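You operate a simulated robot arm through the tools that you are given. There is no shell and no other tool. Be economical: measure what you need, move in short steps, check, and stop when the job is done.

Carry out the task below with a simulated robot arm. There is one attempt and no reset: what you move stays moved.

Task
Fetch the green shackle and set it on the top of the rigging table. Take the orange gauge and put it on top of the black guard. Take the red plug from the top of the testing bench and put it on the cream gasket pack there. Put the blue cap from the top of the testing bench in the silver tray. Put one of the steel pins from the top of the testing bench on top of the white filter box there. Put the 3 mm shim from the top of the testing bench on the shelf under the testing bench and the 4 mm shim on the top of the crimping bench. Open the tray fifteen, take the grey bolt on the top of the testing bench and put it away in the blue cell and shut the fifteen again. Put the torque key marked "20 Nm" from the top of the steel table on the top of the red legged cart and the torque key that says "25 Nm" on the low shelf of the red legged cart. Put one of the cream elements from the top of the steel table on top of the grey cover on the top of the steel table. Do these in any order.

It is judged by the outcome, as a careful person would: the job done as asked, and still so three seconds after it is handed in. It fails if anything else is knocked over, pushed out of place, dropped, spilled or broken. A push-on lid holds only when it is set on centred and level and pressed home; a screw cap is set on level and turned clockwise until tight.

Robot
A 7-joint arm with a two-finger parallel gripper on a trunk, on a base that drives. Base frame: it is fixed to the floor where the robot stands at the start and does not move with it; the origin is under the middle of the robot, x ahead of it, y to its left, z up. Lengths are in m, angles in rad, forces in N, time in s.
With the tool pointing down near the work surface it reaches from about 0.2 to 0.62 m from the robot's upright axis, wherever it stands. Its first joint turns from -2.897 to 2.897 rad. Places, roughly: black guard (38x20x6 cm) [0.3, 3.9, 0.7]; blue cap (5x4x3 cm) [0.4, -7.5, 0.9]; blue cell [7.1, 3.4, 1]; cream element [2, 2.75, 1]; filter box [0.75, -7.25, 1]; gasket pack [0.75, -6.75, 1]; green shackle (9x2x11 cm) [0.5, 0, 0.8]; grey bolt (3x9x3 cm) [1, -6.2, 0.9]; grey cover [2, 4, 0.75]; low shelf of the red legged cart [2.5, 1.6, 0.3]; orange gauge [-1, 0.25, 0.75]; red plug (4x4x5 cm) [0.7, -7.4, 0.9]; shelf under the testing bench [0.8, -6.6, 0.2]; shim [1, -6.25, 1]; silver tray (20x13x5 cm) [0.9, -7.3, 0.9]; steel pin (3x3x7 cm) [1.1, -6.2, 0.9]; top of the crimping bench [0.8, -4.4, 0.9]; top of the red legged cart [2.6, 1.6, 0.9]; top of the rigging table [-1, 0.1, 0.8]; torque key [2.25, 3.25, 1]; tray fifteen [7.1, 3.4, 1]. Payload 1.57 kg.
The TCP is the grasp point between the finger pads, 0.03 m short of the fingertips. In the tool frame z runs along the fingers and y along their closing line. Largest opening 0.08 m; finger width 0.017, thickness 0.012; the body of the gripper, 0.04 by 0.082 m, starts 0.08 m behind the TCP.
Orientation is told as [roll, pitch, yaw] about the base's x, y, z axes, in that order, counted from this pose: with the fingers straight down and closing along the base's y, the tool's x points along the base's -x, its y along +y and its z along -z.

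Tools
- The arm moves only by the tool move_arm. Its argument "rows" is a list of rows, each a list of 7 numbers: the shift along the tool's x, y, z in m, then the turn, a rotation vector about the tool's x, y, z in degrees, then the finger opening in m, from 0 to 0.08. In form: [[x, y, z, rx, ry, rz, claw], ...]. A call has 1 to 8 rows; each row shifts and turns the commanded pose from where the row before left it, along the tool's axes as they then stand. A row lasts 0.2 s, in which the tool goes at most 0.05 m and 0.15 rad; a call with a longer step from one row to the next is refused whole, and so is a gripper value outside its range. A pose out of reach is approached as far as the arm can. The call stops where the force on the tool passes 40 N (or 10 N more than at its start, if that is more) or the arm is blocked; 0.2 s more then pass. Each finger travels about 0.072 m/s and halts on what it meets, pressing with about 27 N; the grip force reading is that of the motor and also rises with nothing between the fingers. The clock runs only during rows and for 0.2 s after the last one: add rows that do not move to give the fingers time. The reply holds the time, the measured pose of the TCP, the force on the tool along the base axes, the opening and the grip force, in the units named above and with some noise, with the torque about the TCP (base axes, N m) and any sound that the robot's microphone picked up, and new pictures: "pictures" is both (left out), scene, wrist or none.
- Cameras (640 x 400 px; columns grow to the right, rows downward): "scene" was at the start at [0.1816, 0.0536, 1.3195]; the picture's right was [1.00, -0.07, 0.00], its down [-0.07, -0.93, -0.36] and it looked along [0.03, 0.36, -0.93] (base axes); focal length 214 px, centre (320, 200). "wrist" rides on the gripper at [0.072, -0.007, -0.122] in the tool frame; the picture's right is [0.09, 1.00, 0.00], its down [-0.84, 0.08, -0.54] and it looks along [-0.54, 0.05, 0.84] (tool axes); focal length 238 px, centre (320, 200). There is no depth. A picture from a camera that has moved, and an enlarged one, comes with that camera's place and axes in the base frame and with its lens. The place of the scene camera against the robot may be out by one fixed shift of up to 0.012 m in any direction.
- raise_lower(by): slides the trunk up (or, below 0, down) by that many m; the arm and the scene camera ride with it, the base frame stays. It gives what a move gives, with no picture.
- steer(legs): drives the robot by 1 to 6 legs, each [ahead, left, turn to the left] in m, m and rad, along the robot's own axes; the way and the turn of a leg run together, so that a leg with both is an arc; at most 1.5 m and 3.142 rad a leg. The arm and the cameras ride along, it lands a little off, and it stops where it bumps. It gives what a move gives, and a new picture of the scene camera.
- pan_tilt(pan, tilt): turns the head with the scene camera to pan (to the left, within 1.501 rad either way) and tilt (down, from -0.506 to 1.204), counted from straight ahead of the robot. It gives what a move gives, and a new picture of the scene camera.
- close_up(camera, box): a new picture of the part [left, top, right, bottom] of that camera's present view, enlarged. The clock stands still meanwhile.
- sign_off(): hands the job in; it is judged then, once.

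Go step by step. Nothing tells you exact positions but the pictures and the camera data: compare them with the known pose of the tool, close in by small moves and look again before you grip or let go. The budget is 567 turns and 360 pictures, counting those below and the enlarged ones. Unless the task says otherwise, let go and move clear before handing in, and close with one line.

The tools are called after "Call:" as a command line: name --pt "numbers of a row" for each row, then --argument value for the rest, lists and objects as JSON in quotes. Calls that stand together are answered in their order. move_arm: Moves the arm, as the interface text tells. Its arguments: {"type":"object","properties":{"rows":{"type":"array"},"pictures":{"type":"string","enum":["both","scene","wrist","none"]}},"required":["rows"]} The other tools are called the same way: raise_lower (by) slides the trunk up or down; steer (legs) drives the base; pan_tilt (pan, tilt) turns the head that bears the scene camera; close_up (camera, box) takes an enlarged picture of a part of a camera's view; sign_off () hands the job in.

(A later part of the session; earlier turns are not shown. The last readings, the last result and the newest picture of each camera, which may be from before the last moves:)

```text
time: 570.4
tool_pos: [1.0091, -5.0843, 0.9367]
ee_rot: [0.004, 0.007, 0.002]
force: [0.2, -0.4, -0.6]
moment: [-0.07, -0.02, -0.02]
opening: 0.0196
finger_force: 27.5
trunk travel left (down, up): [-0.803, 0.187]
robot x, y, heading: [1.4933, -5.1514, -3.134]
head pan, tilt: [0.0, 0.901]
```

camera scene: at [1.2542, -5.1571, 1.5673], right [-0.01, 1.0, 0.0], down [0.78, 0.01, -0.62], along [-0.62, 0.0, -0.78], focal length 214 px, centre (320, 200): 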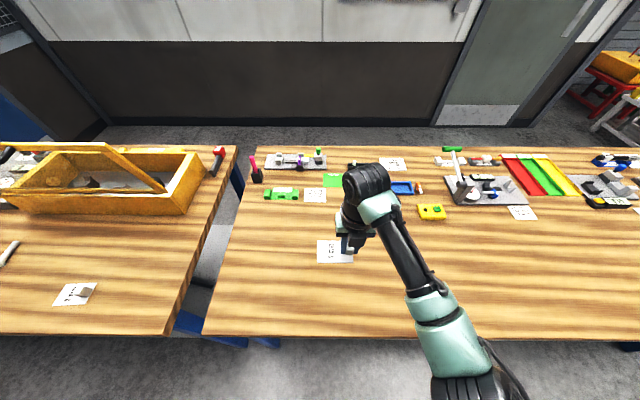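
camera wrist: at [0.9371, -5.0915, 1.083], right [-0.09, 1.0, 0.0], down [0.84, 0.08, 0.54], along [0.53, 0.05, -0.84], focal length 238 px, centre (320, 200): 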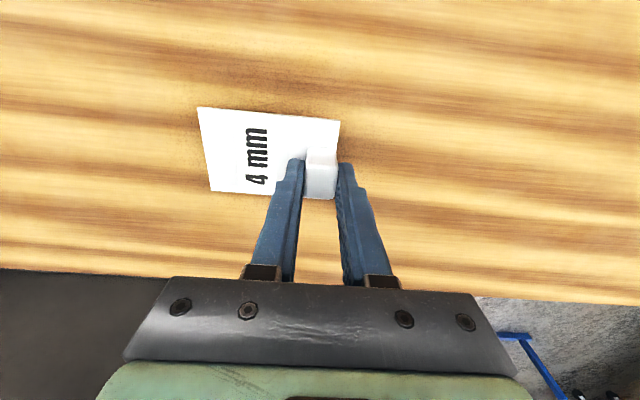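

Call:
move_arm --pt "0 0 0.001 0 0 0 0.0" --pt "0 0 0 0 0 0 0.03" --pt "0 0 0 0 0 0 0.045" --pt "0 0 0 0 0 0 0.05" --pt "0 0 -0.03 0 0 0 0.06" --pt "0 0 -0.05 0 0 0 0.08" --pt "0 0 -0.05 0 0 0 0.08" --pt "0 0 -0.04 0 0 0 0.08" --pictures "wrist"

```text
time: 572.2
tool_pos: [1.0119, -5.0843, 1.1076]
ee_rot: [0.001, 0.006, 0.002]
force: [0.1, -0.2, 0.2]
moment: [0.01, 0.02, -0.01]
opening: 0.0802
finger_force: 0.0
trunk travel left (down, up): [-0.803, 0.187]
robot x, y, heading: [1.4899, -5.1524, -3.132]
head pan, tilt: [0.0, 0.901]
camera wrist: at [0.9391, -5.0908, 1.2302], right [-0.09, 1.0, 0.0], down [0.84, 0.08, 0.54], along [0.53, 0.05, -0.84], focal length 238 px, centre (320, 200)
```

wrist: 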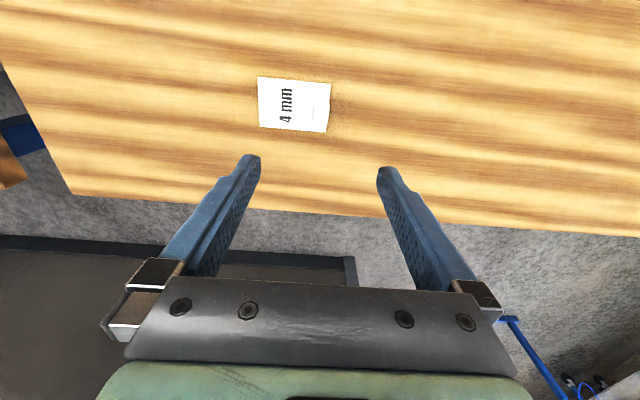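

Call:
steer --legs '[[-0.05, 1.08, -0.01]]'

Call:
move_arm --pt "0.025 0 0.0 0 0 -7 0.08" --pt "0.02 0.0 0.02 0 0 -7 0.08" --pictures "wrist"

```text
time: 577.7
tool_pos: [1.0682, -6.1516, 1.1071]
ee_rot: [0.002, 0.005, 0.0]
force: [0.8, -0.1, 0.9]
moment: [-0.02, -0.02, -0.04]
opening: 0.0802
finger_force: 0.0
trunk travel left (down, up): [-0.803, 0.187]
robot x, y, heading: [1.5466, -6.2208, -3.134]
head pan, tilt: [0.0, 0.901]
camera scene: at [1.311, -6.2241, 1.5673], right [-0.01, 1.0, 0.0], down [0.78, 0.0, -0.62], along [-0.62, 0.0, -0.78], focal length 214 px, centre (320, 200)
```

scene: 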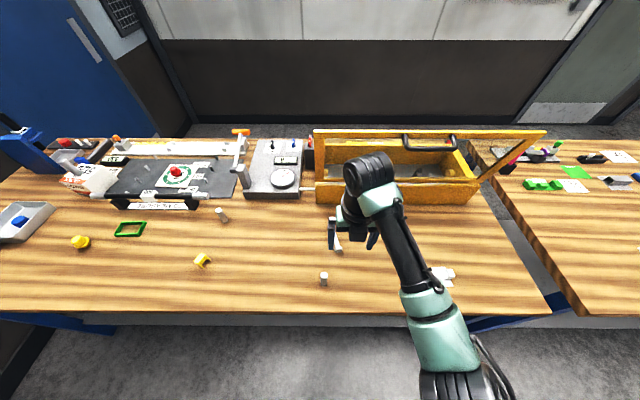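

```text
time: 578.3
tool_pos: [1.0217, -6.1544, 1.0869]
ee_rot: [0.004, 0.004, 0.247]
force: [0.3, 0.9, -0.3]
moment: [0.0, -0.01, 0.02]
opening: 0.0802
finger_force: 0.1
trunk travel left (down, up): [-0.803, 0.187]
robot x, y, heading: [1.5522, -6.2211, -3.135]
head pan, tilt: [0.0, 0.901]
camera wrist: at [0.9534, -6.1769, 1.2095], right [-0.33, 0.94, 0.0], down [0.8, 0.28, 0.54], along [0.51, 0.18, -0.84], focal length 238 px, centre (320, 200)
```

wrist: 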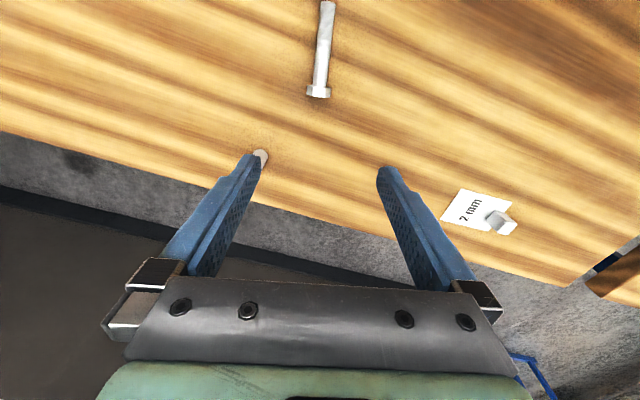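

Call:
move_arm --pt "0.031 -0.001 0.02 0 0 0 0.07" --pt "0.031 -0.001 0.035 0 0 0 0.06" --pt "0 0 0.045 0 0 0 0.05" --pictures "wrist"

```text
time: 579.1
tool_pos: [0.9599, -6.1698, 0.9904]
ee_rot: [0.006, 0.011, 0.244]
force: [-0.6, 0.0, 0.1]
moment: [0.01, 0.01, 0.02]
opening: 0.0498
finger_force: 0.0
trunk travel left (down, up): [-0.803, 0.187]
robot x, y, heading: [1.546, -6.2165, -3.133]
head pan, tilt: [0.0, 0.901]
camera wrist: at [0.8927, -6.1933, 1.1119], right [-0.33, 0.94, 0.01], down [0.8, 0.28, 0.53], along [0.5, 0.18, -0.84], focal length 238 px, centre (320, 200)
```

wrist: 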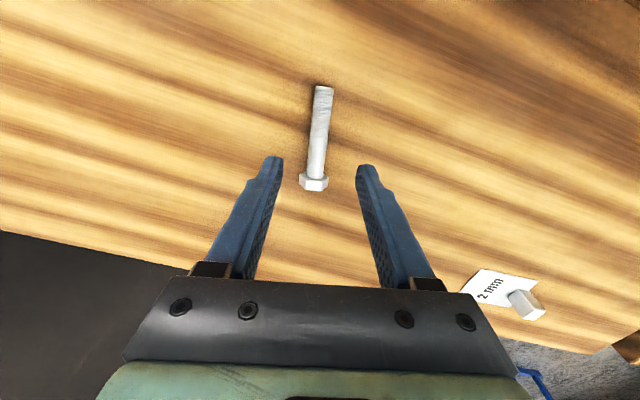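

Call:
raise_lower --by -0.055

Call:
move_arm --pt "0 0 0 0 0 0 0.03" --pt "0 0 0 0 0 0 0.0" --pt "0 0 0 0 0 0 0.0" --pictures "wrist"

```text
time: 580.0
tool_pos: [0.9623, -6.1704, 0.9333]
ee_rot: [0.005, 0.005, 0.245]
force: [0.2, -0.2, -0.5]
moment: [-0.03, 0.03, -0.02]
opening: 0.0501
finger_force: 0.1
trunk travel left (down, up): [-0.748, 0.242]
robot x, y, heading: [1.5537, -6.2205, -3.135]
head pan, tilt: [0.0, 0.901]
```

```text
time: 580.8
tool_pos: [0.962, -6.17, 0.9337]
ee_rot: [0.004, 0.008, 0.245]
force: [-0.2, -0.1, -0.1]
moment: [-0.06, -0.01, 0.33]
opening: 0.0078
finger_force: 26.1
trunk travel left (down, up): [-0.748, 0.242]
robot x, y, heading: [1.5515, -6.2222, -3.134]
head pan, tilt: [0.0, 0.901]
camera wrist: at [0.8937, -6.1937, 1.0561], right [-0.33, 0.94, 0.0], down [0.8, 0.28, 0.54], along [0.51, 0.18, -0.84], focal length 238 px, centre (320, 200)
```

wrist: 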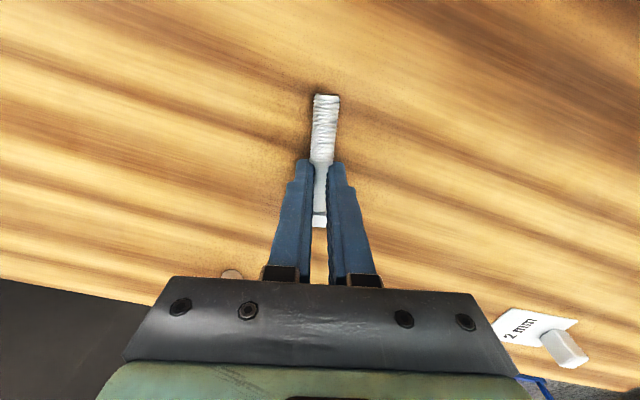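

Call:
move_arm --pt "0 0 0 0 0 0 0" --pt "0 0 -0.01 0 0 0 0" --pt "0 0 -0.03 0 0 0 0" --pt "0 0 -0.04 0 0 0 0" --pictures "wrist"

```text
time: 581.8
tool_pos: [0.962, -6.1698, 1.0137]
ee_rot: [0.004, 0.007, 0.245]
force: [-0.1, -0.3, -1.1]
moment: [0.04, -0.01, 0.02]
opening: 0.0143
finger_force: 26.9
trunk travel left (down, up): [-0.748, 0.242]
robot x, y, heading: [1.5502, -6.2194, -3.133]
head pan, tilt: [0.0, 0.901]
camera wrist: at [0.8945, -6.1931, 1.1362], right [-0.33, 0.94, 0.0], down [0.8, 0.28, 0.54], along [0.51, 0.18, -0.84], focal length 238 px, centre (320, 200)
```

wrist: 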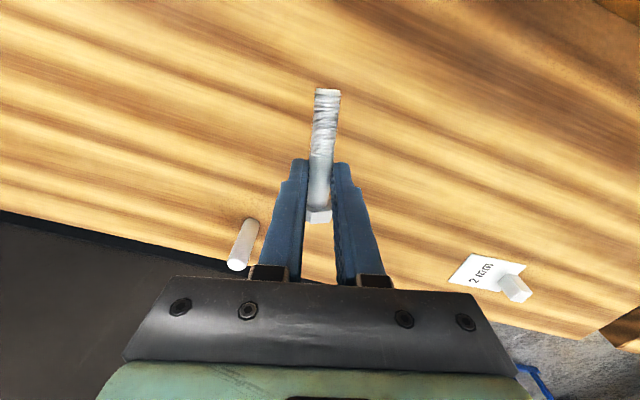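

Call:
move_arm --pt "-0.02 0 -0.04 0 0 0 0" --pt "-0.04 0 -0.02 0 0 0 0" --pt "-0.045 0.01 -0.01 0 0 0 0" --pt "-0.045 0.01 0 0 0 0 0" --pictures "none"

Call:
steer --legs '[[-0.25, 0, 0], [0, -1.4, 0], [0, -1.4, 0], [0, -0.9, 0], [0, 0, -1.57]]'

```text
time: 582.8
tool_pos: [1.1059, -6.1118, 1.0826]
ee_rot: [0.005, 0.008, 0.243]
force: [0.1, 0.0, -3.2]
moment: [0.02, -0.04, 0.0]
opening: 0.0146
finger_force: 27.0
trunk travel left (down, up): [-0.748, 0.242]
robot x, y, heading: [1.5494, -6.2222, -3.135]
head pan, tilt: [0.0, 0.901]
```

```text
time: 606.3
tool_pos: [2.0145, -2.024, 1.0827]
ee_rot: [0.004, 0.008, -1.385]
force: [-0.6, 0.0, -1.3]
moment: [0.0, 0.0, 0.0]
opening: 0.0148
finger_force: 27.3
trunk travel left (down, up): [-0.748, 0.242]
robot x, y, heading: [1.8775, -2.4595, 1.518]
head pan, tilt: [0.0, 0.901]
camera scene: at [1.9002, -2.2172, 1.5123], right [1.0, -0.05, 0.0], down [-0.04, -0.78, -0.62], along [0.03, 0.62, -0.78], focal length 214 px, centre (320, 200)
```

scene: 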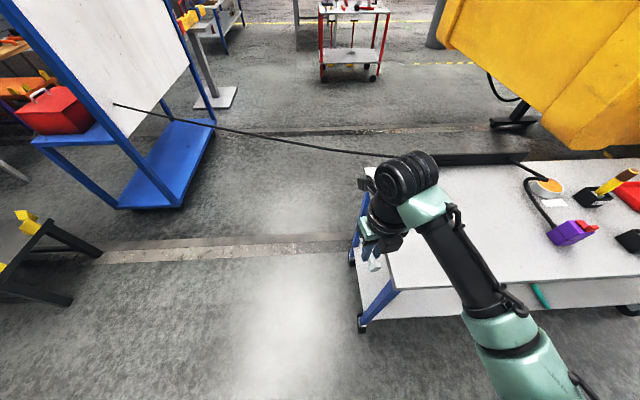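

Call:
close_up --camera "scene" --box '[90, 80, 640, 280]'

Call:
pan_tilt --pan 0 --tilt 0.4

```text
1.16 times, centred on (365, 180) of scene
camera zoom: at [1.9002, -2.2172, 1.5123], right [1.0, -0.05, 0.0], down [-0.04, -0.78, -0.62], along [0.03, 0.62, -0.78], focal length 250 px, centre (268, 223)
```

zoom: 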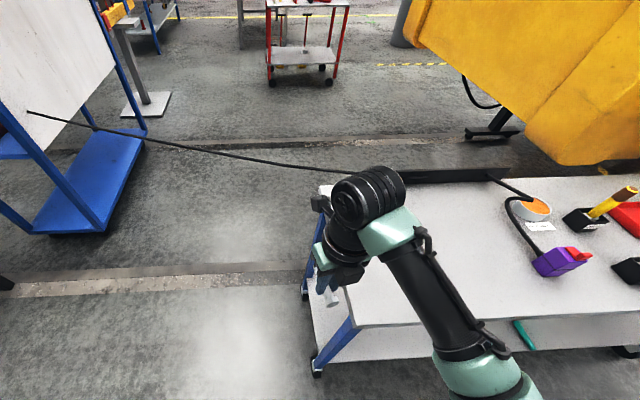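

```text
time: 607.2
tool_pos: [2.0144, -2.0246, 1.0828]
ee_rot: [0.004, 0.007, -1.386]
force: [0.4, 0.0, -0.2]
moment: [-0.03, -0.02, -0.02]
opening: 0.0147
finger_force: 26.9
trunk travel left (down, up): [-0.748, 0.242]
robot x, y, heading: [1.8778, -2.4607, 1.513]
head pan, tilt: [0.0, 0.4]
camera scene: at [1.9011, -2.2001, 1.5552], right [1.0, -0.05, 0.0], down [-0.02, -0.39, -0.92], along [0.05, 0.92, -0.39], focal length 214 px, centre (320, 200)
```

scene: 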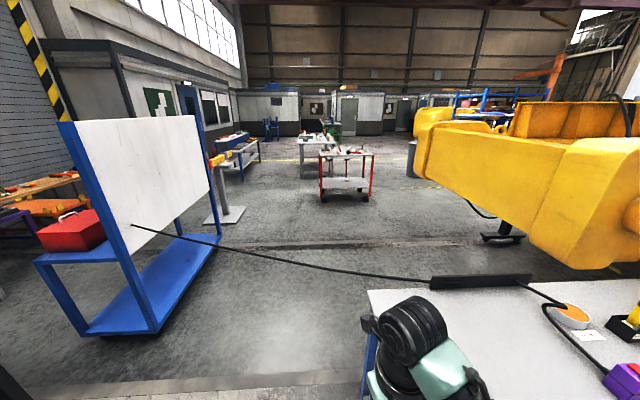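

Call:
steer --legs '[[0, 0.35, 0.05], [1.0, 0, 0]]'

```text
time: 614.3
tool_pos: [1.6297, -0.9931, 1.0804]
ee_rot: [0.002, 0.006, -1.314]
force: [0.5, 0.3, -1.0]
moment: [-0.02, -0.01, 0.0]
opening: 0.0145
finger_force: 26.9
trunk travel left (down, up): [-0.748, 0.242]
robot x, y, heading: [1.5233, -1.4357, 1.588]
head pan, tilt: [0.0, 0.4]
camera scene: at [1.5287, -1.1769, 1.5553], right [1.0, 0.02, 0.0], down [0.01, -0.39, -0.92], along [-0.02, 0.92, -0.39], focal length 214 px, centre (320, 200)
```

scene: 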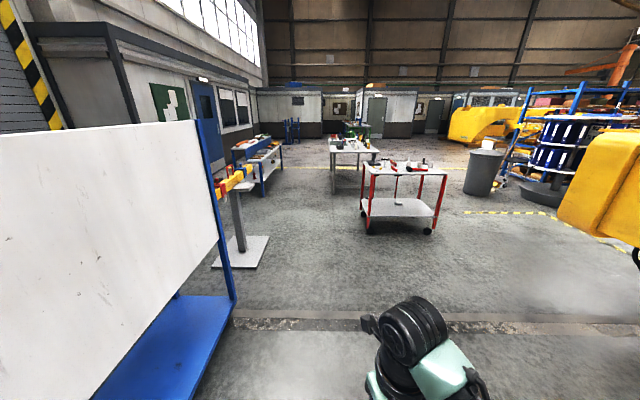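

Call:
steer --legs '[[1.4, 0, 0], [0.75, 0, 0], [0, 0, -1.59]]'

```text
time: 628.9
tool_pos: [1.9052, 0.6246, 1.0816]
ee_rot: [0.003, 0.006, -2.89]
force: [0.0, 0.7, -1.6]
moment: [0.0, 0.0, -0.01]
opening: 0.0146
finger_force: 27.3
trunk travel left (down, up): [-0.748, 0.242]
robot x, y, heading: [1.4585, 0.7327, 0.02]
head pan, tilt: [0.0, 0.4]
camera scene: at [1.7312, 0.7301, 1.5553], right [0.01, -1.0, 0.0], down [-0.39, -0.01, -0.92], along [0.92, 0.01, -0.39], focal length 214 px, centre (320, 200)
```

scene: 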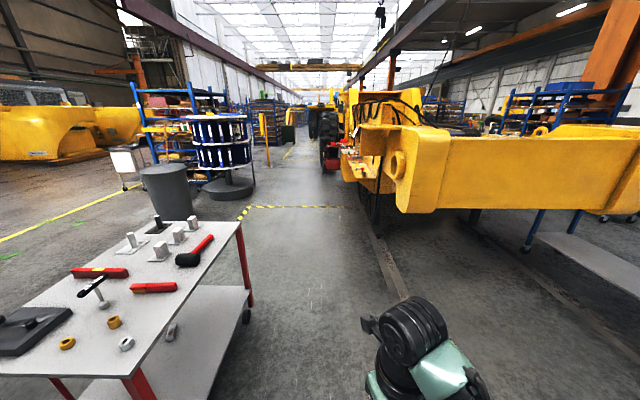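

Call:
steer --legs '[[1.4, 0, 0], [0.75, 0, 0], [0, 1.45, 0], [0, 1.45, 0]]'

```text
time: 653.1
tool_pos: [4.0108, 3.5668, 1.081]
ee_rot: [0.004, 0.007, -2.887]
force: [0.3, 0.3, -1.3]
moment: [0.01, 0.01, 0.01]
opening: 0.0146
finger_force: 26.7
trunk travel left (down, up): [-0.748, 0.242]
robot x, y, heading: [3.5661, 3.6716, 0.014]
head pan, tilt: [0.0, 0.4]
camera scene: at [3.8361, 3.6731, 1.5553], right [0.02, -1.0, 0.0], down [-0.39, -0.01, -0.92], along [0.92, 0.01, -0.39], focal length 214 px, centre (320, 200)
```

scene: 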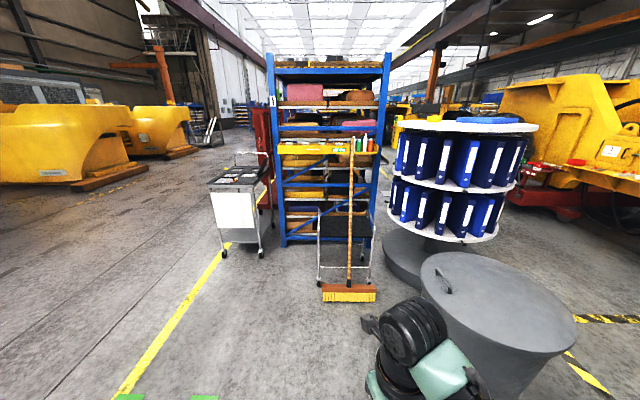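

Call:
close_up --camera "scene" --box '[255, 50, 405, 250]'

Call:
close_up --camera "scene" --box '[190, 95, 395, 210]'

```text
2.00 times, centred on (330, 150) of scene
camera zoom: at [3.8361, 3.6731, 1.5553], right [0.02, -1.0, 0.0], down [-0.39, -0.01, -0.92], along [0.92, 0.01, -0.39], focal length 429 px, centre (300, 300)
```

zoom: 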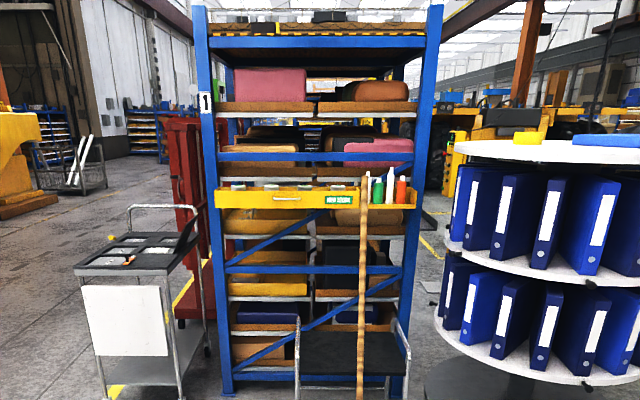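

```text
3.12 times, centred on (292, 152) of scene
camera zoom: at [3.8361, 3.6731, 1.5553], right [0.02, -1.0, 0.0], down [-0.39, -0.01, -0.92], along [0.92, 0.01, -0.39], focal length 670 px, centre (406, 348)
```

zoom: 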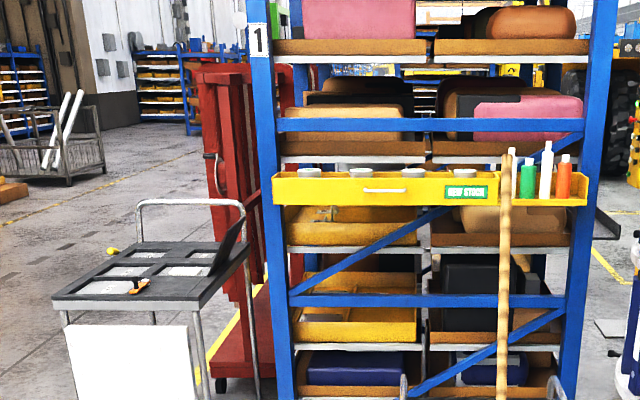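

Call:
steer --legs '[[0, 1.45, 0], [0, 0.3, 0], [1.45, 0, 0], [0.9, 0, 0]]'

Call:
pan_tilt --pan -0.8 --tilt 0.4

```text
time: 673.3
tool_pos: [6.3463, 5.3263, 1.0829]
ee_rot: [0.004, 0.008, -2.906]
force: [-0.1, 0.3, -1.6]
moment: [0.0, 0.03, 0.0]
opening: 0.0144
finger_force: 26.9
trunk travel left (down, up): [-0.748, 0.242]
robot x, y, heading: [5.9045, 5.439, -0.004]
head pan, tilt: [0.0, 0.4]
camera scene: at [6.1737, 5.4347, 1.5553], right [0.0, -1.0, 0.0], down [-0.39, 0.0, -0.92], along [0.92, 0.0, -0.39], focal length 214 px, centre (320, 200)
```

scene: 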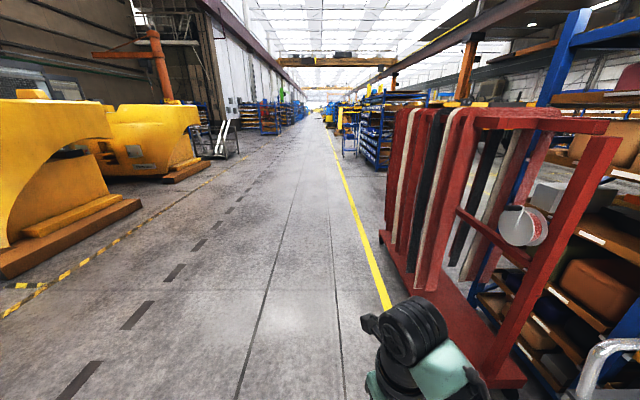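

```text
time: 674.4
tool_pos: [6.3466, 5.3263, 1.0818]
ee_rot: [0.004, 0.008, -2.906]
force: [0.2, -0.4, -1.5]
moment: [-0.04, 0.03, 0.0]
opening: 0.0146
finger_force: 27.0
trunk travel left (down, up): [-0.748, 0.242]
robot x, y, heading: [5.9, 5.4375, -0.006]
head pan, tilt: [-0.799, 0.4]
camera scene: at [6.1454, 5.3685, 1.5553], right [-0.72, -0.7, 0.0], down [-0.27, 0.28, -0.92], along [0.64, -0.66, -0.39], focal length 214 px, centre (320, 200)
```

scene: 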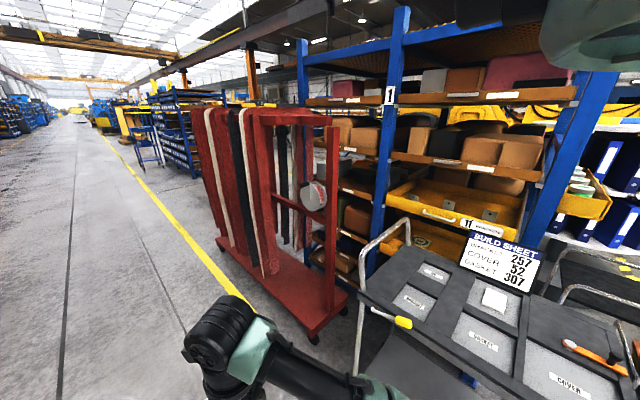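

Call:
close_up --camera "scene" --box '[300, 60, 620, 260]'

```text
2.00 times, centred on (460, 160) of scene
camera zoom: at [6.1454, 5.3685, 1.5553], right [-0.72, -0.7, 0.0], down [-0.27, 0.28, -0.92], along [0.64, -0.66, -0.39], focal length 429 px, centre (40, 280)
```

zoom: 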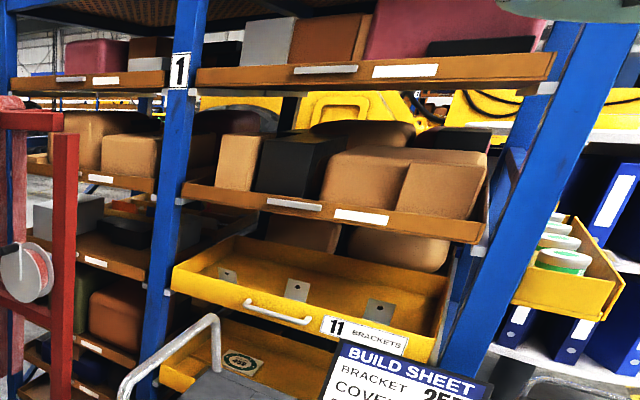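

Call:
steer --legs '[[-1.45, 0, 0], [-0.9, 0, 0], [0, -1.45, 0], [0, -1.45, 0], [0, -1.3, 0], [1.45, 0, 0]]'

Call:
pan_tilt --pan 0.3 --tilt 0.3

```text
time: 712.3
tool_pos: [5.5816, 1.3328, 1.0821]
ee_rot: [0.003, 0.008, -2.826]
force: [0.5, -1.0, -1.7]
moment: [0.03, -0.01, 0.0]
opening: 0.0147
finger_force: 27.1
trunk travel left (down, up): [-0.748, 0.242]
robot x, y, heading: [5.1304, 1.4083, 0.077]
head pan, tilt: [-0.799, 0.4]
camera scene: at [5.3781, 1.3584, 1.5553], right [-0.66, -0.75, 0.0], down [-0.29, 0.26, -0.92], along [0.69, -0.61, -0.39], focal length 214 px, centre (320, 200)
```

scene: 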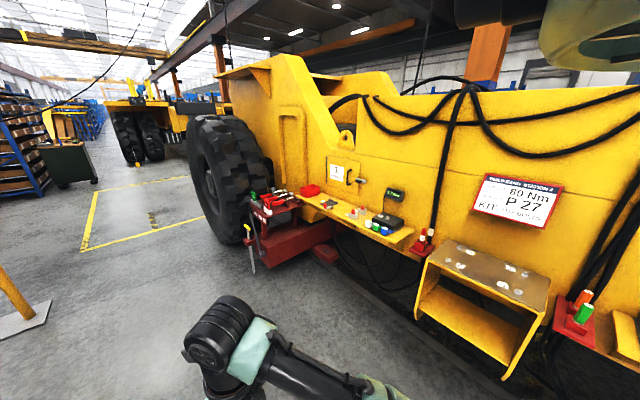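

```text
time: 713.6
tool_pos: [5.5812, 1.3319, 1.0814]
ee_rot: [0.002, 0.008, -2.826]
force: [-0.8, 0.7, -1.6]
moment: [0.02, 0.03, -0.03]
opening: 0.0148
finger_force: 27.2
trunk travel left (down, up): [-0.748, 0.242]
robot x, y, heading: [5.1316, 1.407, 0.076]
head pan, tilt: [0.3, 0.3]
camera scene: at [5.3953, 1.4539, 1.5645], right [0.37, -0.93, 0.0], down [-0.28, -0.11, -0.96], along [0.89, 0.35, -0.3], focal length 214 px, centre (320, 200)
```

scene: 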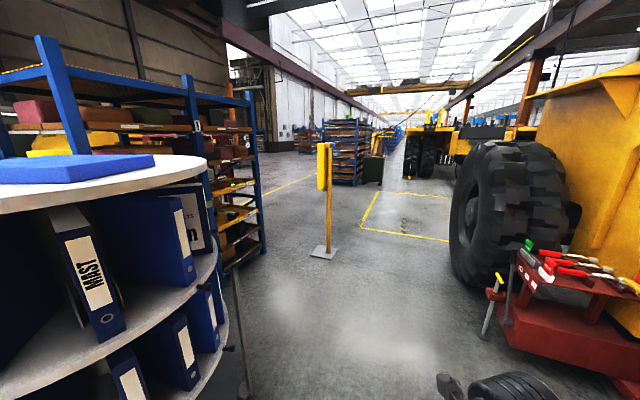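

Call:
steer --legs '[[0.05, 0, -0.076], [1.4, 0.05, 0], [0.4, 0.1, 0]]'

Call:
pan_tilt --pan 1.4 --tilt 0.4

```text
time: 723.3
tool_pos: [7.4394, 1.4418, 1.0824]
ee_rot: [0.003, 0.007, -2.908]
force: [-0.2, -0.1, -1.9]
moment: [0.0, 0.03, -0.02]
opening: 0.0143
finger_force: 27.0
trunk travel left (down, up): [-0.748, 0.242]
robot x, y, heading: [6.993, 1.555, -0.001]
head pan, tilt: [0.3, 0.3]
camera scene: at [7.2625, 1.5783, 1.5645], right [0.29, -0.96, 0.0], down [-0.28, -0.09, -0.96], along [0.91, 0.28, -0.3], focal length 214 px, centre (320, 200)
```

scene: 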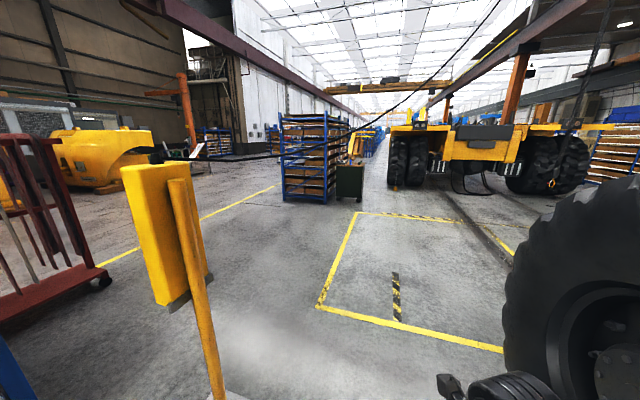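

```text
time: 724.6
tool_pos: [7.4386, 1.4418, 1.0811]
ee_rot: [0.002, 0.008, -2.905]
force: [0.5, 0.1, -0.9]
moment: [-0.01, 0.01, -0.02]
opening: 0.0143
finger_force: 27.0
trunk travel left (down, up): [-0.748, 0.242]
robot x, y, heading: [6.9959, 1.5553, 0.001]
head pan, tilt: [1.4, 0.4]
camera scene: at [7.1891, 1.642, 1.5553], right [0.98, -0.17, 0.0], down [-0.07, -0.38, -0.92], along [0.16, 0.91, -0.39], focal length 214 px, centre (320, 200)
```

scene: 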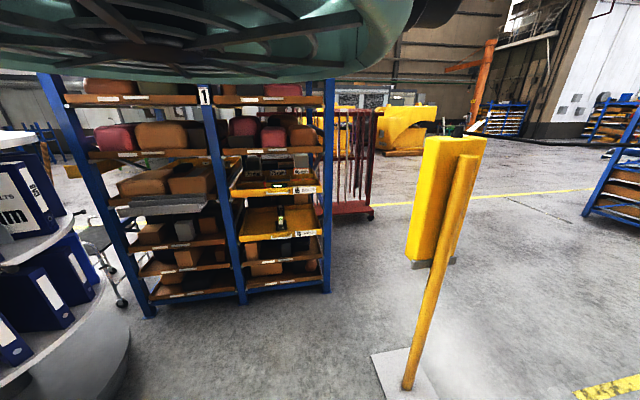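

South face of the rack has yellow trays. Zooming to read the labels.

Call:
close_up --camera "scene" --box '[215, 135, 345, 260]'

```text
3.20 times, centred on (280, 198) of scene
camera zoom: at [7.1891, 1.642, 1.5553], right [0.98, -0.17, 0.0], down [-0.07, -0.38, -0.92], along [0.16, 0.91, -0.39], focal length 686 px, centre (448, 208)
```

zoom: 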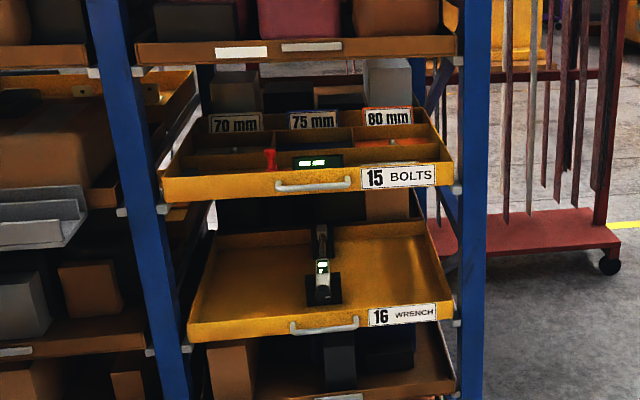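

Call:
raise_lower --by -0.4

Call:
raise_lower --by -0.34

Call:
move_arm --pt "0.02 0 0.045 0 0 0 0" --pt "0.02 0 0.045 0 0 0 0" --pt "0.015 0 0.045 0 0 0 0" --pt "0 0 0.045 0 0 0 0" --pt "0 0 0.04 0 0 0 0" --pictures "wrist"

```text
time: 728.5
tool_pos: [7.4379, 1.4419, 0.6824]
ee_rot: [0.003, 0.007, -2.907]
force: [-0.5, -0.1, -1.7]
moment: [-0.01, 0.03, 0.03]
opening: 0.0147
finger_force: 26.9
trunk travel left (down, up): [-0.348, 0.642]
robot x, y, heading: [6.9938, 1.5517, -0.005]
head pan, tilt: [1.4, 0.4]
```

```text
time: 731.8
tool_pos: [7.4387, 1.4419, 0.3422]
ee_rot: [0.005, 0.006, -2.905]
force: [0.4, 0.7, -1.9]
moment: [-0.02, 0.02, -0.02]
opening: 0.0147
finger_force: 26.9
trunk travel left (down, up): [-0.008, 0.982]
robot x, y, heading: [6.9957, 1.5535, 0.001]
head pan, tilt: [1.4, 0.4]
```

```text
time: 733.0
tool_pos: [7.4951, 1.4553, 0.1216]
ee_rot: [0.003, 0.006, -2.907]
force: [-0.1, -0.4, -1.0]
moment: [-0.02, -0.02, 0.01]
opening: 0.0146
finger_force: 27.3
trunk travel left (down, up): [-0.008, 0.982]
robot x, y, heading: [6.9962, 1.5538, -0.001]
head pan, tilt: [1.4, 0.4]
camera wrist: at [7.5612, 1.4792, 0.244], right [0.32, -0.95, 0.0], down [-0.8, -0.27, 0.54], along [-0.51, -0.18, -0.84], focal length 238 px, centre (320, 200)
```

wrist: 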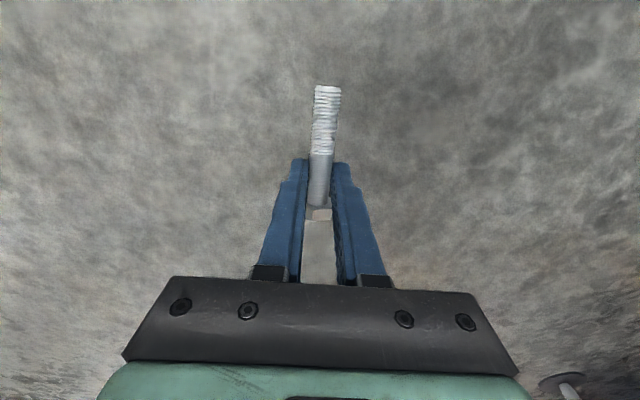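

Call:
move_arm --pt "0 0 0.04 0 0 0 0" --pt "0 0 0.025 0 0 0 0" --pt "0 0 0.008 0 0 0 0" --pictures "none"

```text
time: 733.8
tool_pos: [7.4939, 1.4539, 0.065]
ee_rot: [0.004, 0.006, -2.904]
force: [0.0, 0.2, -1.1]
moment: [0.0, 0.03, -0.01]
opening: 0.0145
finger_force: 26.7
out of reach, approached as far as the arm can: row 2, 3
trunk travel left (down, up): [-0.008, 0.982]
robot x, y, heading: [6.995, 1.5571, 0.004]
head pan, tilt: [1.4, 0.4]
```

Call:
move_arm --pt "-0.04 0 0 0 0 0 0" --pt "-0.04 0 0 0 0 0 0" --pt "-0.01 0 0.01 0 0 0 0" --pt "0 0 0.008 0 0 0 0" --pictures "none"

```text
time: 734.8
tool_pos: [7.4047, 1.4319, 0.0476]
ee_rot: [0.002, 0.006, -2.907]
force: [0.0, -0.4, -2.0]
moment: [-0.04, 0.0, -0.04]
opening: 0.0144
finger_force: 27.7
trunk travel left (down, up): [-0.008, 0.982]
robot x, y, heading: [6.993, 1.5532, -0.006]
head pan, tilt: [1.4, 0.4]
```

Call:
move_arm --pt "0 0 0.006 0 0 0 0" --pt "0 0 0.004 0 0 0 0" --pictures "none"

```text
time: 735.4
tool_pos: [7.4063, 1.4326, 0.0386]
ee_rot: [0.004, 0.008, -2.905]
force: [-0.5, -0.3, -2.4]
moment: [0.01, 0.0, 0.03]
opening: 0.0144
finger_force: 26.9
trunk travel left (down, up): [-0.008, 0.982]
robot x, y, heading: [6.9963, 1.5506, 0.003]
head pan, tilt: [1.4, 0.4]
```

Call:
move_arm --pt "0 0 0.003 0 0 0 0" --pt "0 0 0 0 0 0 0.02" --pt "0 0 0 0 0 0 0.04" --pt "0 0 0 0 0 0 0.05" --pt "0 0 -0.03 0 0 0 0.06" --pt "0 0 -0.05 0 0 0 0.08" --pt "0 0 -0.05 0 0 0 0.08" --pictures "wrist"

```text
time: 737.0
tool_pos: [7.405, 1.4328, 0.164]
ee_rot: [0.004, 0.005, -2.906]
force: [-0.3, 0.1, -0.2]
moment: [0.01, 0.0, -0.02]
opening: 0.0802
finger_force: 0.0
trunk travel left (down, up): [-0.008, 0.982]
robot x, y, heading: [6.9928, 1.5512, -0.003]
head pan, tilt: [1.4, 0.4]
camera wrist: at [7.4711, 1.4573, 0.2878], right [0.32, -0.95, 0.0], down [-0.8, -0.27, 0.54], along [-0.51, -0.18, -0.84], focal length 238 px, centre (320, 200)
```

wrist: 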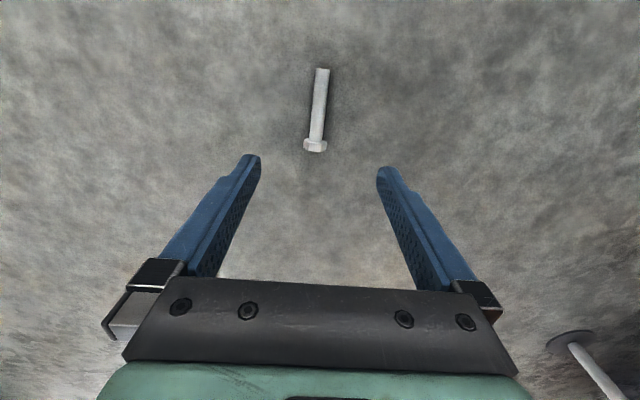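

Call:
raise_lower --by 0.4

Call:
raise_lower --by 0.4

Call:
move_arm --pt "0 0 -0.05 0 0 0 0.08" --pt "0 0 -0.05 0 0 0 0.08" --pt "0 0 -0.05 0 0 0 0.08" --pictures "none"

Call:
steer --legs '[[0, 0.6, 0], [0, 0, 1.57]]'

Call:
pan_tilt --pan 0 --tilt 0.6

```text
time: 740.8
tool_pos: [7.4047, 1.4329, 0.5648]
ee_rot: [0.002, 0.007, -2.907]
force: [0.2, -0.6, -0.2]
moment: [0.01, -0.02, -0.01]
opening: 0.0797
finger_force: 0.0
trunk travel left (down, up): [-0.408, 0.582]
robot x, y, heading: [6.9937, 1.5513, -0.001]
head pan, tilt: [1.4, 0.4]
```

```text
time: 744.7
tool_pos: [7.4043, 1.4339, 0.9643]
ee_rot: [0.003, 0.007, -2.906]
force: [-0.1, -1.4, -0.8]
moment: [0.01, 0.02, 0.0]
opening: 0.0798
finger_force: 0.1
trunk travel left (down, up): [-0.808, 0.182]
robot x, y, heading: [6.9962, 1.553, 0.0]
head pan, tilt: [1.4, 0.4]
```

```text
time: 745.5
tool_pos: [7.4033, 1.433, 1.1156]
ee_rot: [0.005, 0.004, -2.906]
force: [0.5, -0.3, -0.4]
moment: [0.0, 0.02, -0.01]
opening: 0.0799
finger_force: 0.0
trunk travel left (down, up): [-0.808, 0.182]
robot x, y, heading: [6.9949, 1.5504, -0.001]
head pan, tilt: [1.4, 0.4]
```

```text
time: 752.7
tool_pos: [7.1176, 2.5633, 1.1147]
ee_rot: [0.004, 0.006, -1.333]
force: [0.1, 0.2, 0.4]
moment: [-0.03, 0.0, 0.02]
opening: 0.0802
finger_force: 0.0
trunk travel left (down, up): [-0.808, 0.182]
robot x, y, heading: [7.003, 2.1558, 1.569]
head pan, tilt: [1.4, 0.4]
camera scene: at [6.9158, 2.3399, 1.6153], right [0.17, 0.99, 0.0], down [0.38, -0.07, -0.92], along [-0.91, 0.16, -0.39], focal length 214 px, centre (320, 200)
```

scene: 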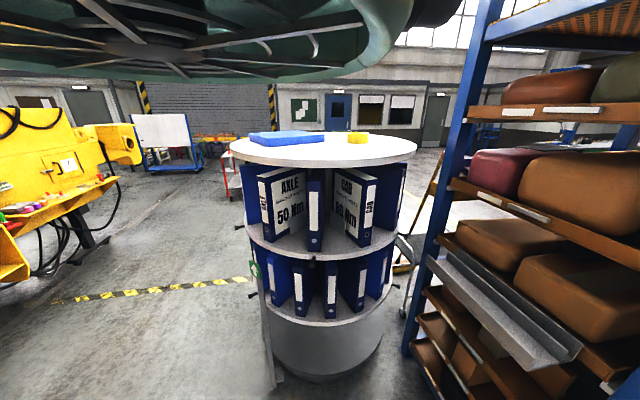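

```text
time: 754.2
tool_pos: [7.1182, 2.5643, 1.1136]
ee_rot: [0.005, 0.006, -1.334]
force: [0.4, 0.5, -0.4]
moment: [-0.03, 0.0, -0.01]
opening: 0.08
finger_force: 0.0
trunk travel left (down, up): [-0.808, 0.182]
robot x, y, heading: [7.0013, 2.1586, 1.568]
head pan, tilt: [0.0, 0.6]
camera scene: at [7.0071, 2.4125, 1.5971], right [1.0, 0.0, 0.0], down [0.0, -0.56, -0.83], along [0.0, 0.83, -0.56], focal length 214 px, centre (320, 200)
```

scene: 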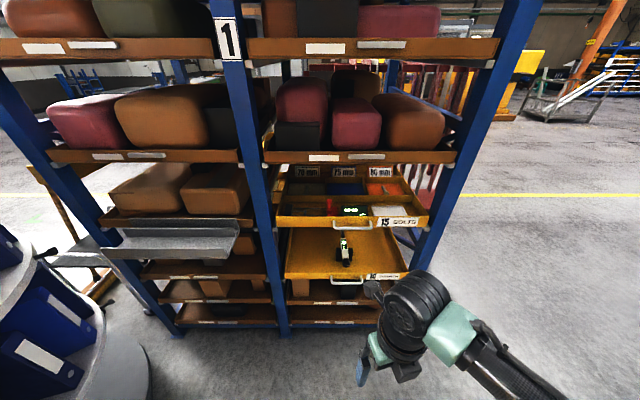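

Call:
close_up --camera "scene" --box '[260, 145, 450, 300]'

```text
2.58 times, centred on (355, 222) of scene
camera zoom: at [7.0071, 2.4125, 1.5971], right [1.0, 0.0, 0.0], down [0.0, -0.56, -0.83], along [0.0, 0.83, -0.56], focal length 554 px, centre (230, 142)
```

zoom: 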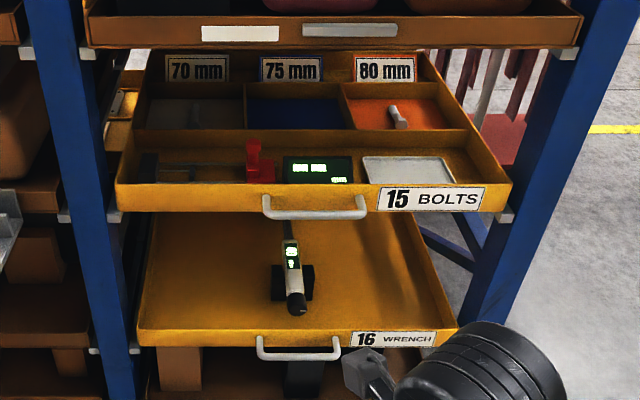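

Call:
move_arm --pt "0 0 0 0 0 8.2 0.08" --pt "0 0 0 0 0 8.2 0.08" --pt "0 0 0 0 0 8.2 0.08" --pt "0 0 0 0 0 8.2 0.08" --pt "0 0 0 0 0 8.2 0.08" --pt "0 0 0 0 0 8.2 0.08" --pt "0 0 0 0 0 8.2 0.08" --pt "0 0 0 0 0 8.2 0.08" --pictures "none"

Call:
move_arm --pt "0 0 0 0 0 8.2 0.08" --pt "0 0 0 0 0 8.2 0.08" --pt "0 0 0 0 0 8.2 0.08" --pt "0 0 0 0 0 8.2 0.08" --pt "0 0 0 0 0 5.1 0.08" --pictures "none"

Call:
move_arm --pt "0 0 0 8 0 0 0.08" --pt "0 0 0 8 0 0 0.08" --pt "0 0 0 8 0 0 0.08" --pt "0 0 0 8 0 0 0.08" --pt "0 0 0 8 0 0 0.08" --pt "0 0 0 8 0 0 0.08" --pt "0 0 0 7 0 0 0.08" --pictures "both"

```text
time: 756.0
tool_pos: [7.1177, 2.5645, 1.1147]
ee_rot: [-0.005, 0.004, -2.48]
force: [0.1, -0.5, -0.7]
moment: [-0.03, -0.06, 0.01]
opening: 0.0801
finger_force: 0.0
trunk travel left (down, up): [-0.808, 0.182]
robot x, y, heading: [6.9998, 2.1522, 1.567]
head pan, tilt: [0.0, 0.6]
```

```text
time: 757.2
tool_pos: [7.1178, 2.5654, 1.114]
ee_rot: [-0.008, 0.002, 3.14]
force: [0.2, -0.2, 0.8]
moment: [0.0, 0.0, 0.0]
opening: 0.0799
finger_force: 0.1
trunk travel left (down, up): [-0.808, 0.182]
robot x, y, heading: [6.999, 2.1562, 1.569]
head pan, tilt: [0.0, 0.6]
```

```text
time: 758.9
tool_pos: [7.1176, 2.5639, 1.1133]
ee_rot: [-0.969, 0.002, -3.139]
force: [0.3, -0.2, 0.2]
moment: [-0.01, 0.0, -0.01]
opening: 0.08
finger_force: 0.1
trunk travel left (down, up): [-0.808, 0.182]
robot x, y, heading: [6.9968, 2.1553, 1.564]
head pan, tilt: [0.0, 0.6]
camera scene: at [7.0072, 2.4122, 1.5971], right [1.0, 0.0, 0.0], down [0.0, -0.56, -0.83], along [0.0, 0.83, -0.56], focal length 214 px, centre (320, 200)
camera wrist: at [7.1895, 2.4682, 1.1894], right [0.09, -0.56, -0.82], down [-0.84, -0.49, 0.24], along [-0.54, 0.66, -0.52], focal length 238 px, centre (320, 200)
```

scene: 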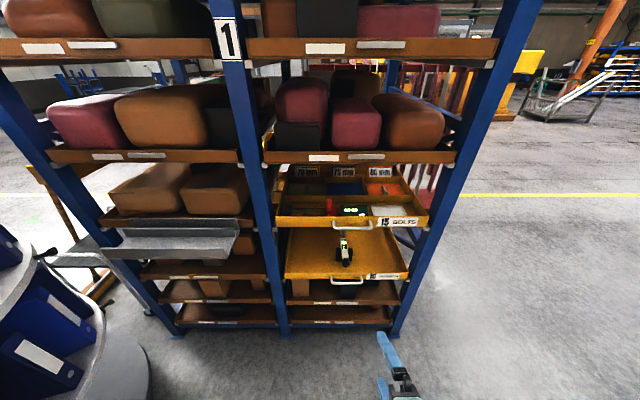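
wrist: 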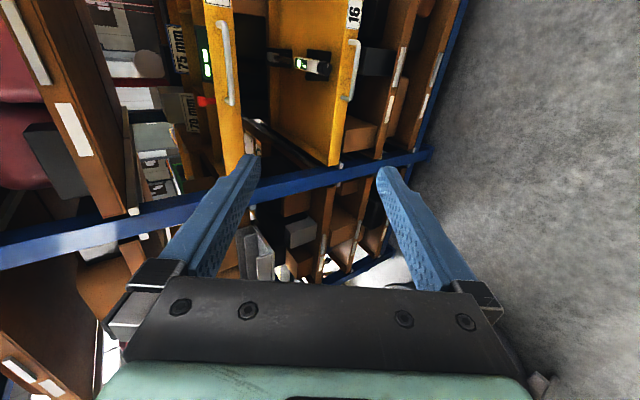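

Call:
steer --legs '[[0.25, 0, 0.005]]'

```text
time: 760.6
tool_pos: [7.1158, 2.8091, 1.1154]
ee_rot: [-0.966, 0.001, -3.133]
force: [1.0, 0.6, 0.1]
moment: [0.02, -0.05, 0.03]
opening: 0.0802
finger_force: 0.0
trunk travel left (down, up): [-0.808, 0.182]
robot x, y, heading: [6.9964, 2.3965, 1.579]
head pan, tilt: [0.0, 0.6]
camera scene: at [7.0048, 2.6566, 1.5971], right [1.0, 0.01, 0.0], down [0.0, -0.56, -0.83], along [0.0, 0.83, -0.56], focal length 214 px, centre (320, 200)
```

scene: 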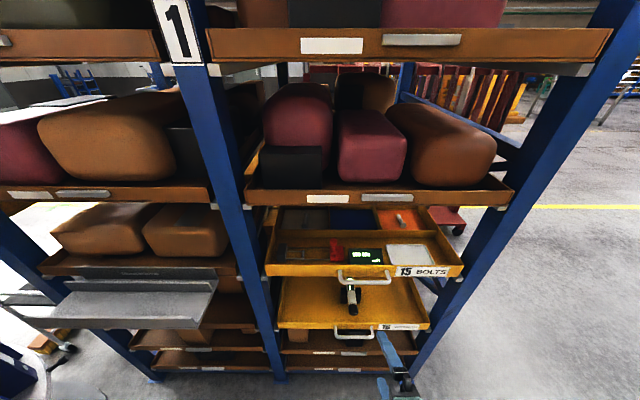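

Call:
move_arm --pt "0.005 -0.0116 0.034 0 0 0 0.08" --pt "0.005 -0.0116 0.034 0 0 0 0.08" --pt "0.005 -0.0116 0.034 0 0 0 0.07" --pt "0.005 -0.0116 0.034 0 0 0 0.07" --pt "0.005 -0.0116 0.034 0 0 0 0.07" --pictures "both"

```text
time: 761.9
tool_pos: [7.1392, 2.9826, 1.066]
ee_rot: [-0.966, 0.001, -3.133]
force: [-0.8, -0.2, -0.5]
moment: [0.02, 0.02, 0.01]
opening: 0.0703
finger_force: 0.0
trunk travel left (down, up): [-0.808, 0.182]
robot x, y, heading: [6.9989, 2.4014, 1.577]
head pan, tilt: [0.0, 0.6]
camera scene: at [7.0047, 2.6574, 1.5969], right [1.0, 0.01, 0.0], down [0.0, -0.57, -0.82], along [0.0, 0.82, -0.57], focal length 214 px, centre (320, 200)
camera wrist: at [7.211, 2.8874, 1.142], right [0.1, -0.56, -0.82], down [-0.83, -0.5, 0.24], along [-0.54, 0.66, -0.52], focal length 238 px, centre (320, 200)
```

scene: 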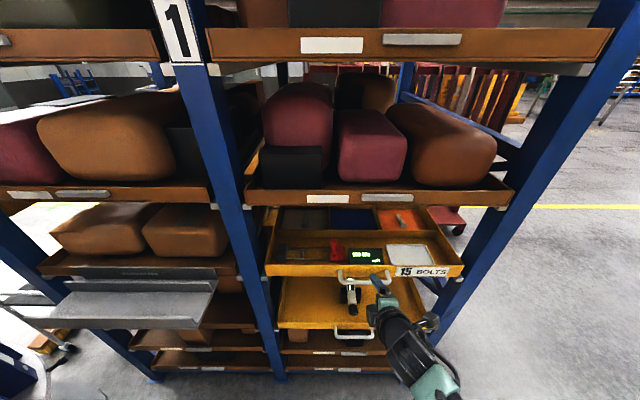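
wrist: 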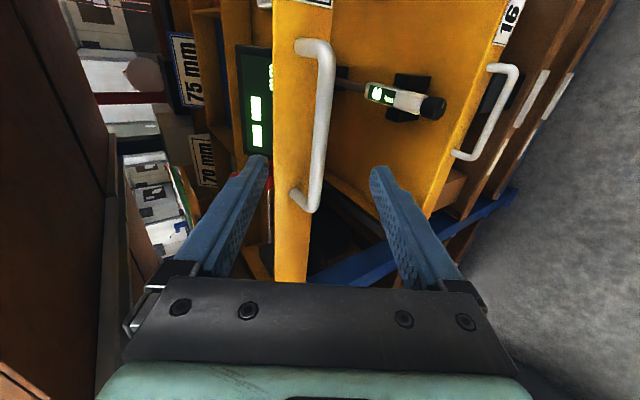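

Call:
move_arm --pt "0.006 0 0.035 0 0 0 0.05" --pt "0 0 0.03 0 0 0 0.04" --pictures "wrist"

```text
time: 762.5
tool_pos: [7.1453, 3.0347, 1.0289]
ee_rot: [-0.967, 0.002, -3.135]
force: [0.8, 0.2, 1.0]
moment: [0.03, 0.01, -0.02]
opening: 0.0402
finger_force: 0.1
trunk travel left (down, up): [-0.808, 0.182]
robot x, y, heading: [6.9957, 2.3994, 1.573]
head pan, tilt: [0.0, 0.6]
camera wrist: at [7.2166, 2.939, 1.1049], right [0.1, -0.56, -0.82], down [-0.83, -0.5, 0.24], along [-0.54, 0.66, -0.52], focal length 238 px, centre (320, 200)
```

wrist: 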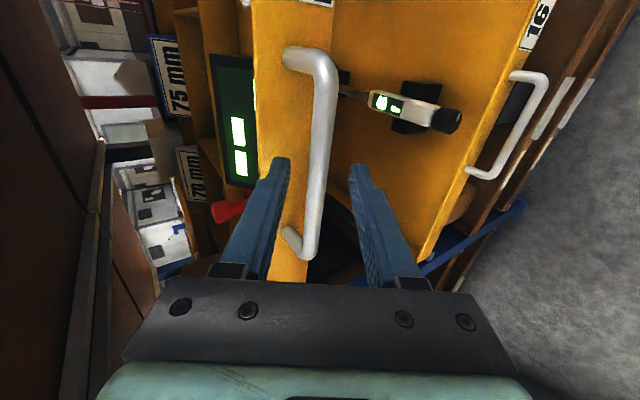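

Call:
move_arm --pt "0 0 0.025 0 0 0 0.036" --pt "0 0 0.015 0 0 0 0.034" --pictures "wrist"

```text
time: 763.0
tool_pos: [7.1454, 3.0593, 1.0145]
ee_rot: [-0.976, -0.001, -3.13]
force: [-2.2, -24.7, 16.3]
moment: [0.68, -0.06, 0.06]
opening: 0.0324
finger_force: 0.1
trunk travel left (down, up): [-0.808, 0.182]
robot x, y, heading: [7.0007, 2.4004, 1.576]
head pan, tilt: [0.0, 0.6]
stopped in row 2: the force on the tool passed its limit at 69 N (the readings are from after the stop); the commanded pose is now the measured one
camera wrist: at [7.2168, 2.964, 1.0893], right [0.1, -0.56, -0.82], down [-0.83, -0.5, 0.24], along [-0.55, 0.66, -0.51], focal length 238 px, centre (320, 200)
```

wrist: 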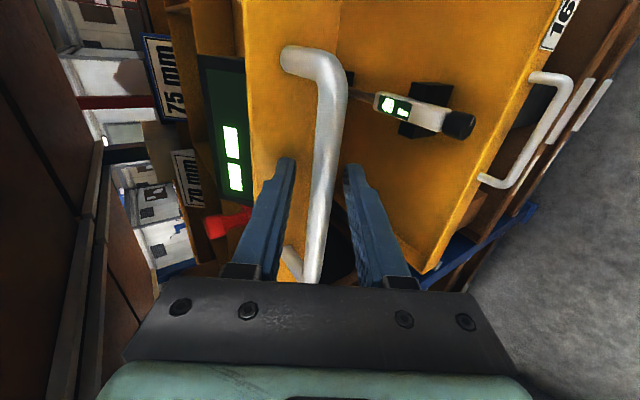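

Call:
move_arm --pt "0 0 -0.002 0 0 0 0.03" --pt "0 0 0 0 0 0 0.02" --pt "0 0 0 0 0 0 0.0" --pt "0 0 0 0 0 0 0.0" --pictures "wrist"

```text
time: 764.0
tool_pos: [7.1457, 3.0596, 1.0141]
ee_rot: [-0.972, -0.001, -3.131]
force: [0.7, -0.7, -0.2]
moment: [0.0, 0.18, -0.24]
opening: 0.0137
finger_force: 30.3
trunk travel left (down, up): [-0.808, 0.182]
robot x, y, heading: [7.0005, 2.401, 1.576]
head pan, tilt: [0.0, 0.6]
camera wrist: at [7.2166, 2.9638, 1.0885], right [0.1, -0.56, -0.82], down [-0.83, -0.5, 0.24], along [-0.55, 0.66, -0.52], focal length 238 px, centre (320, 200)
```

wrist: 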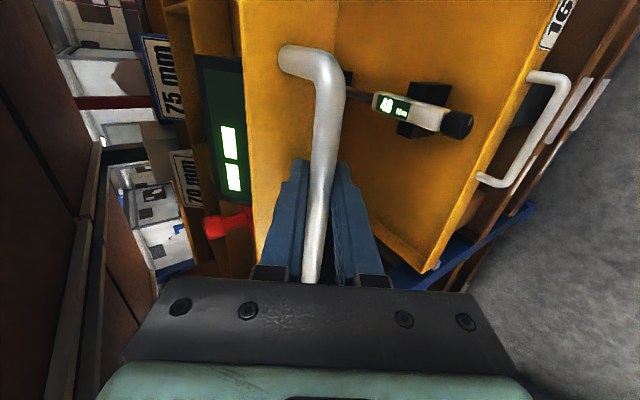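

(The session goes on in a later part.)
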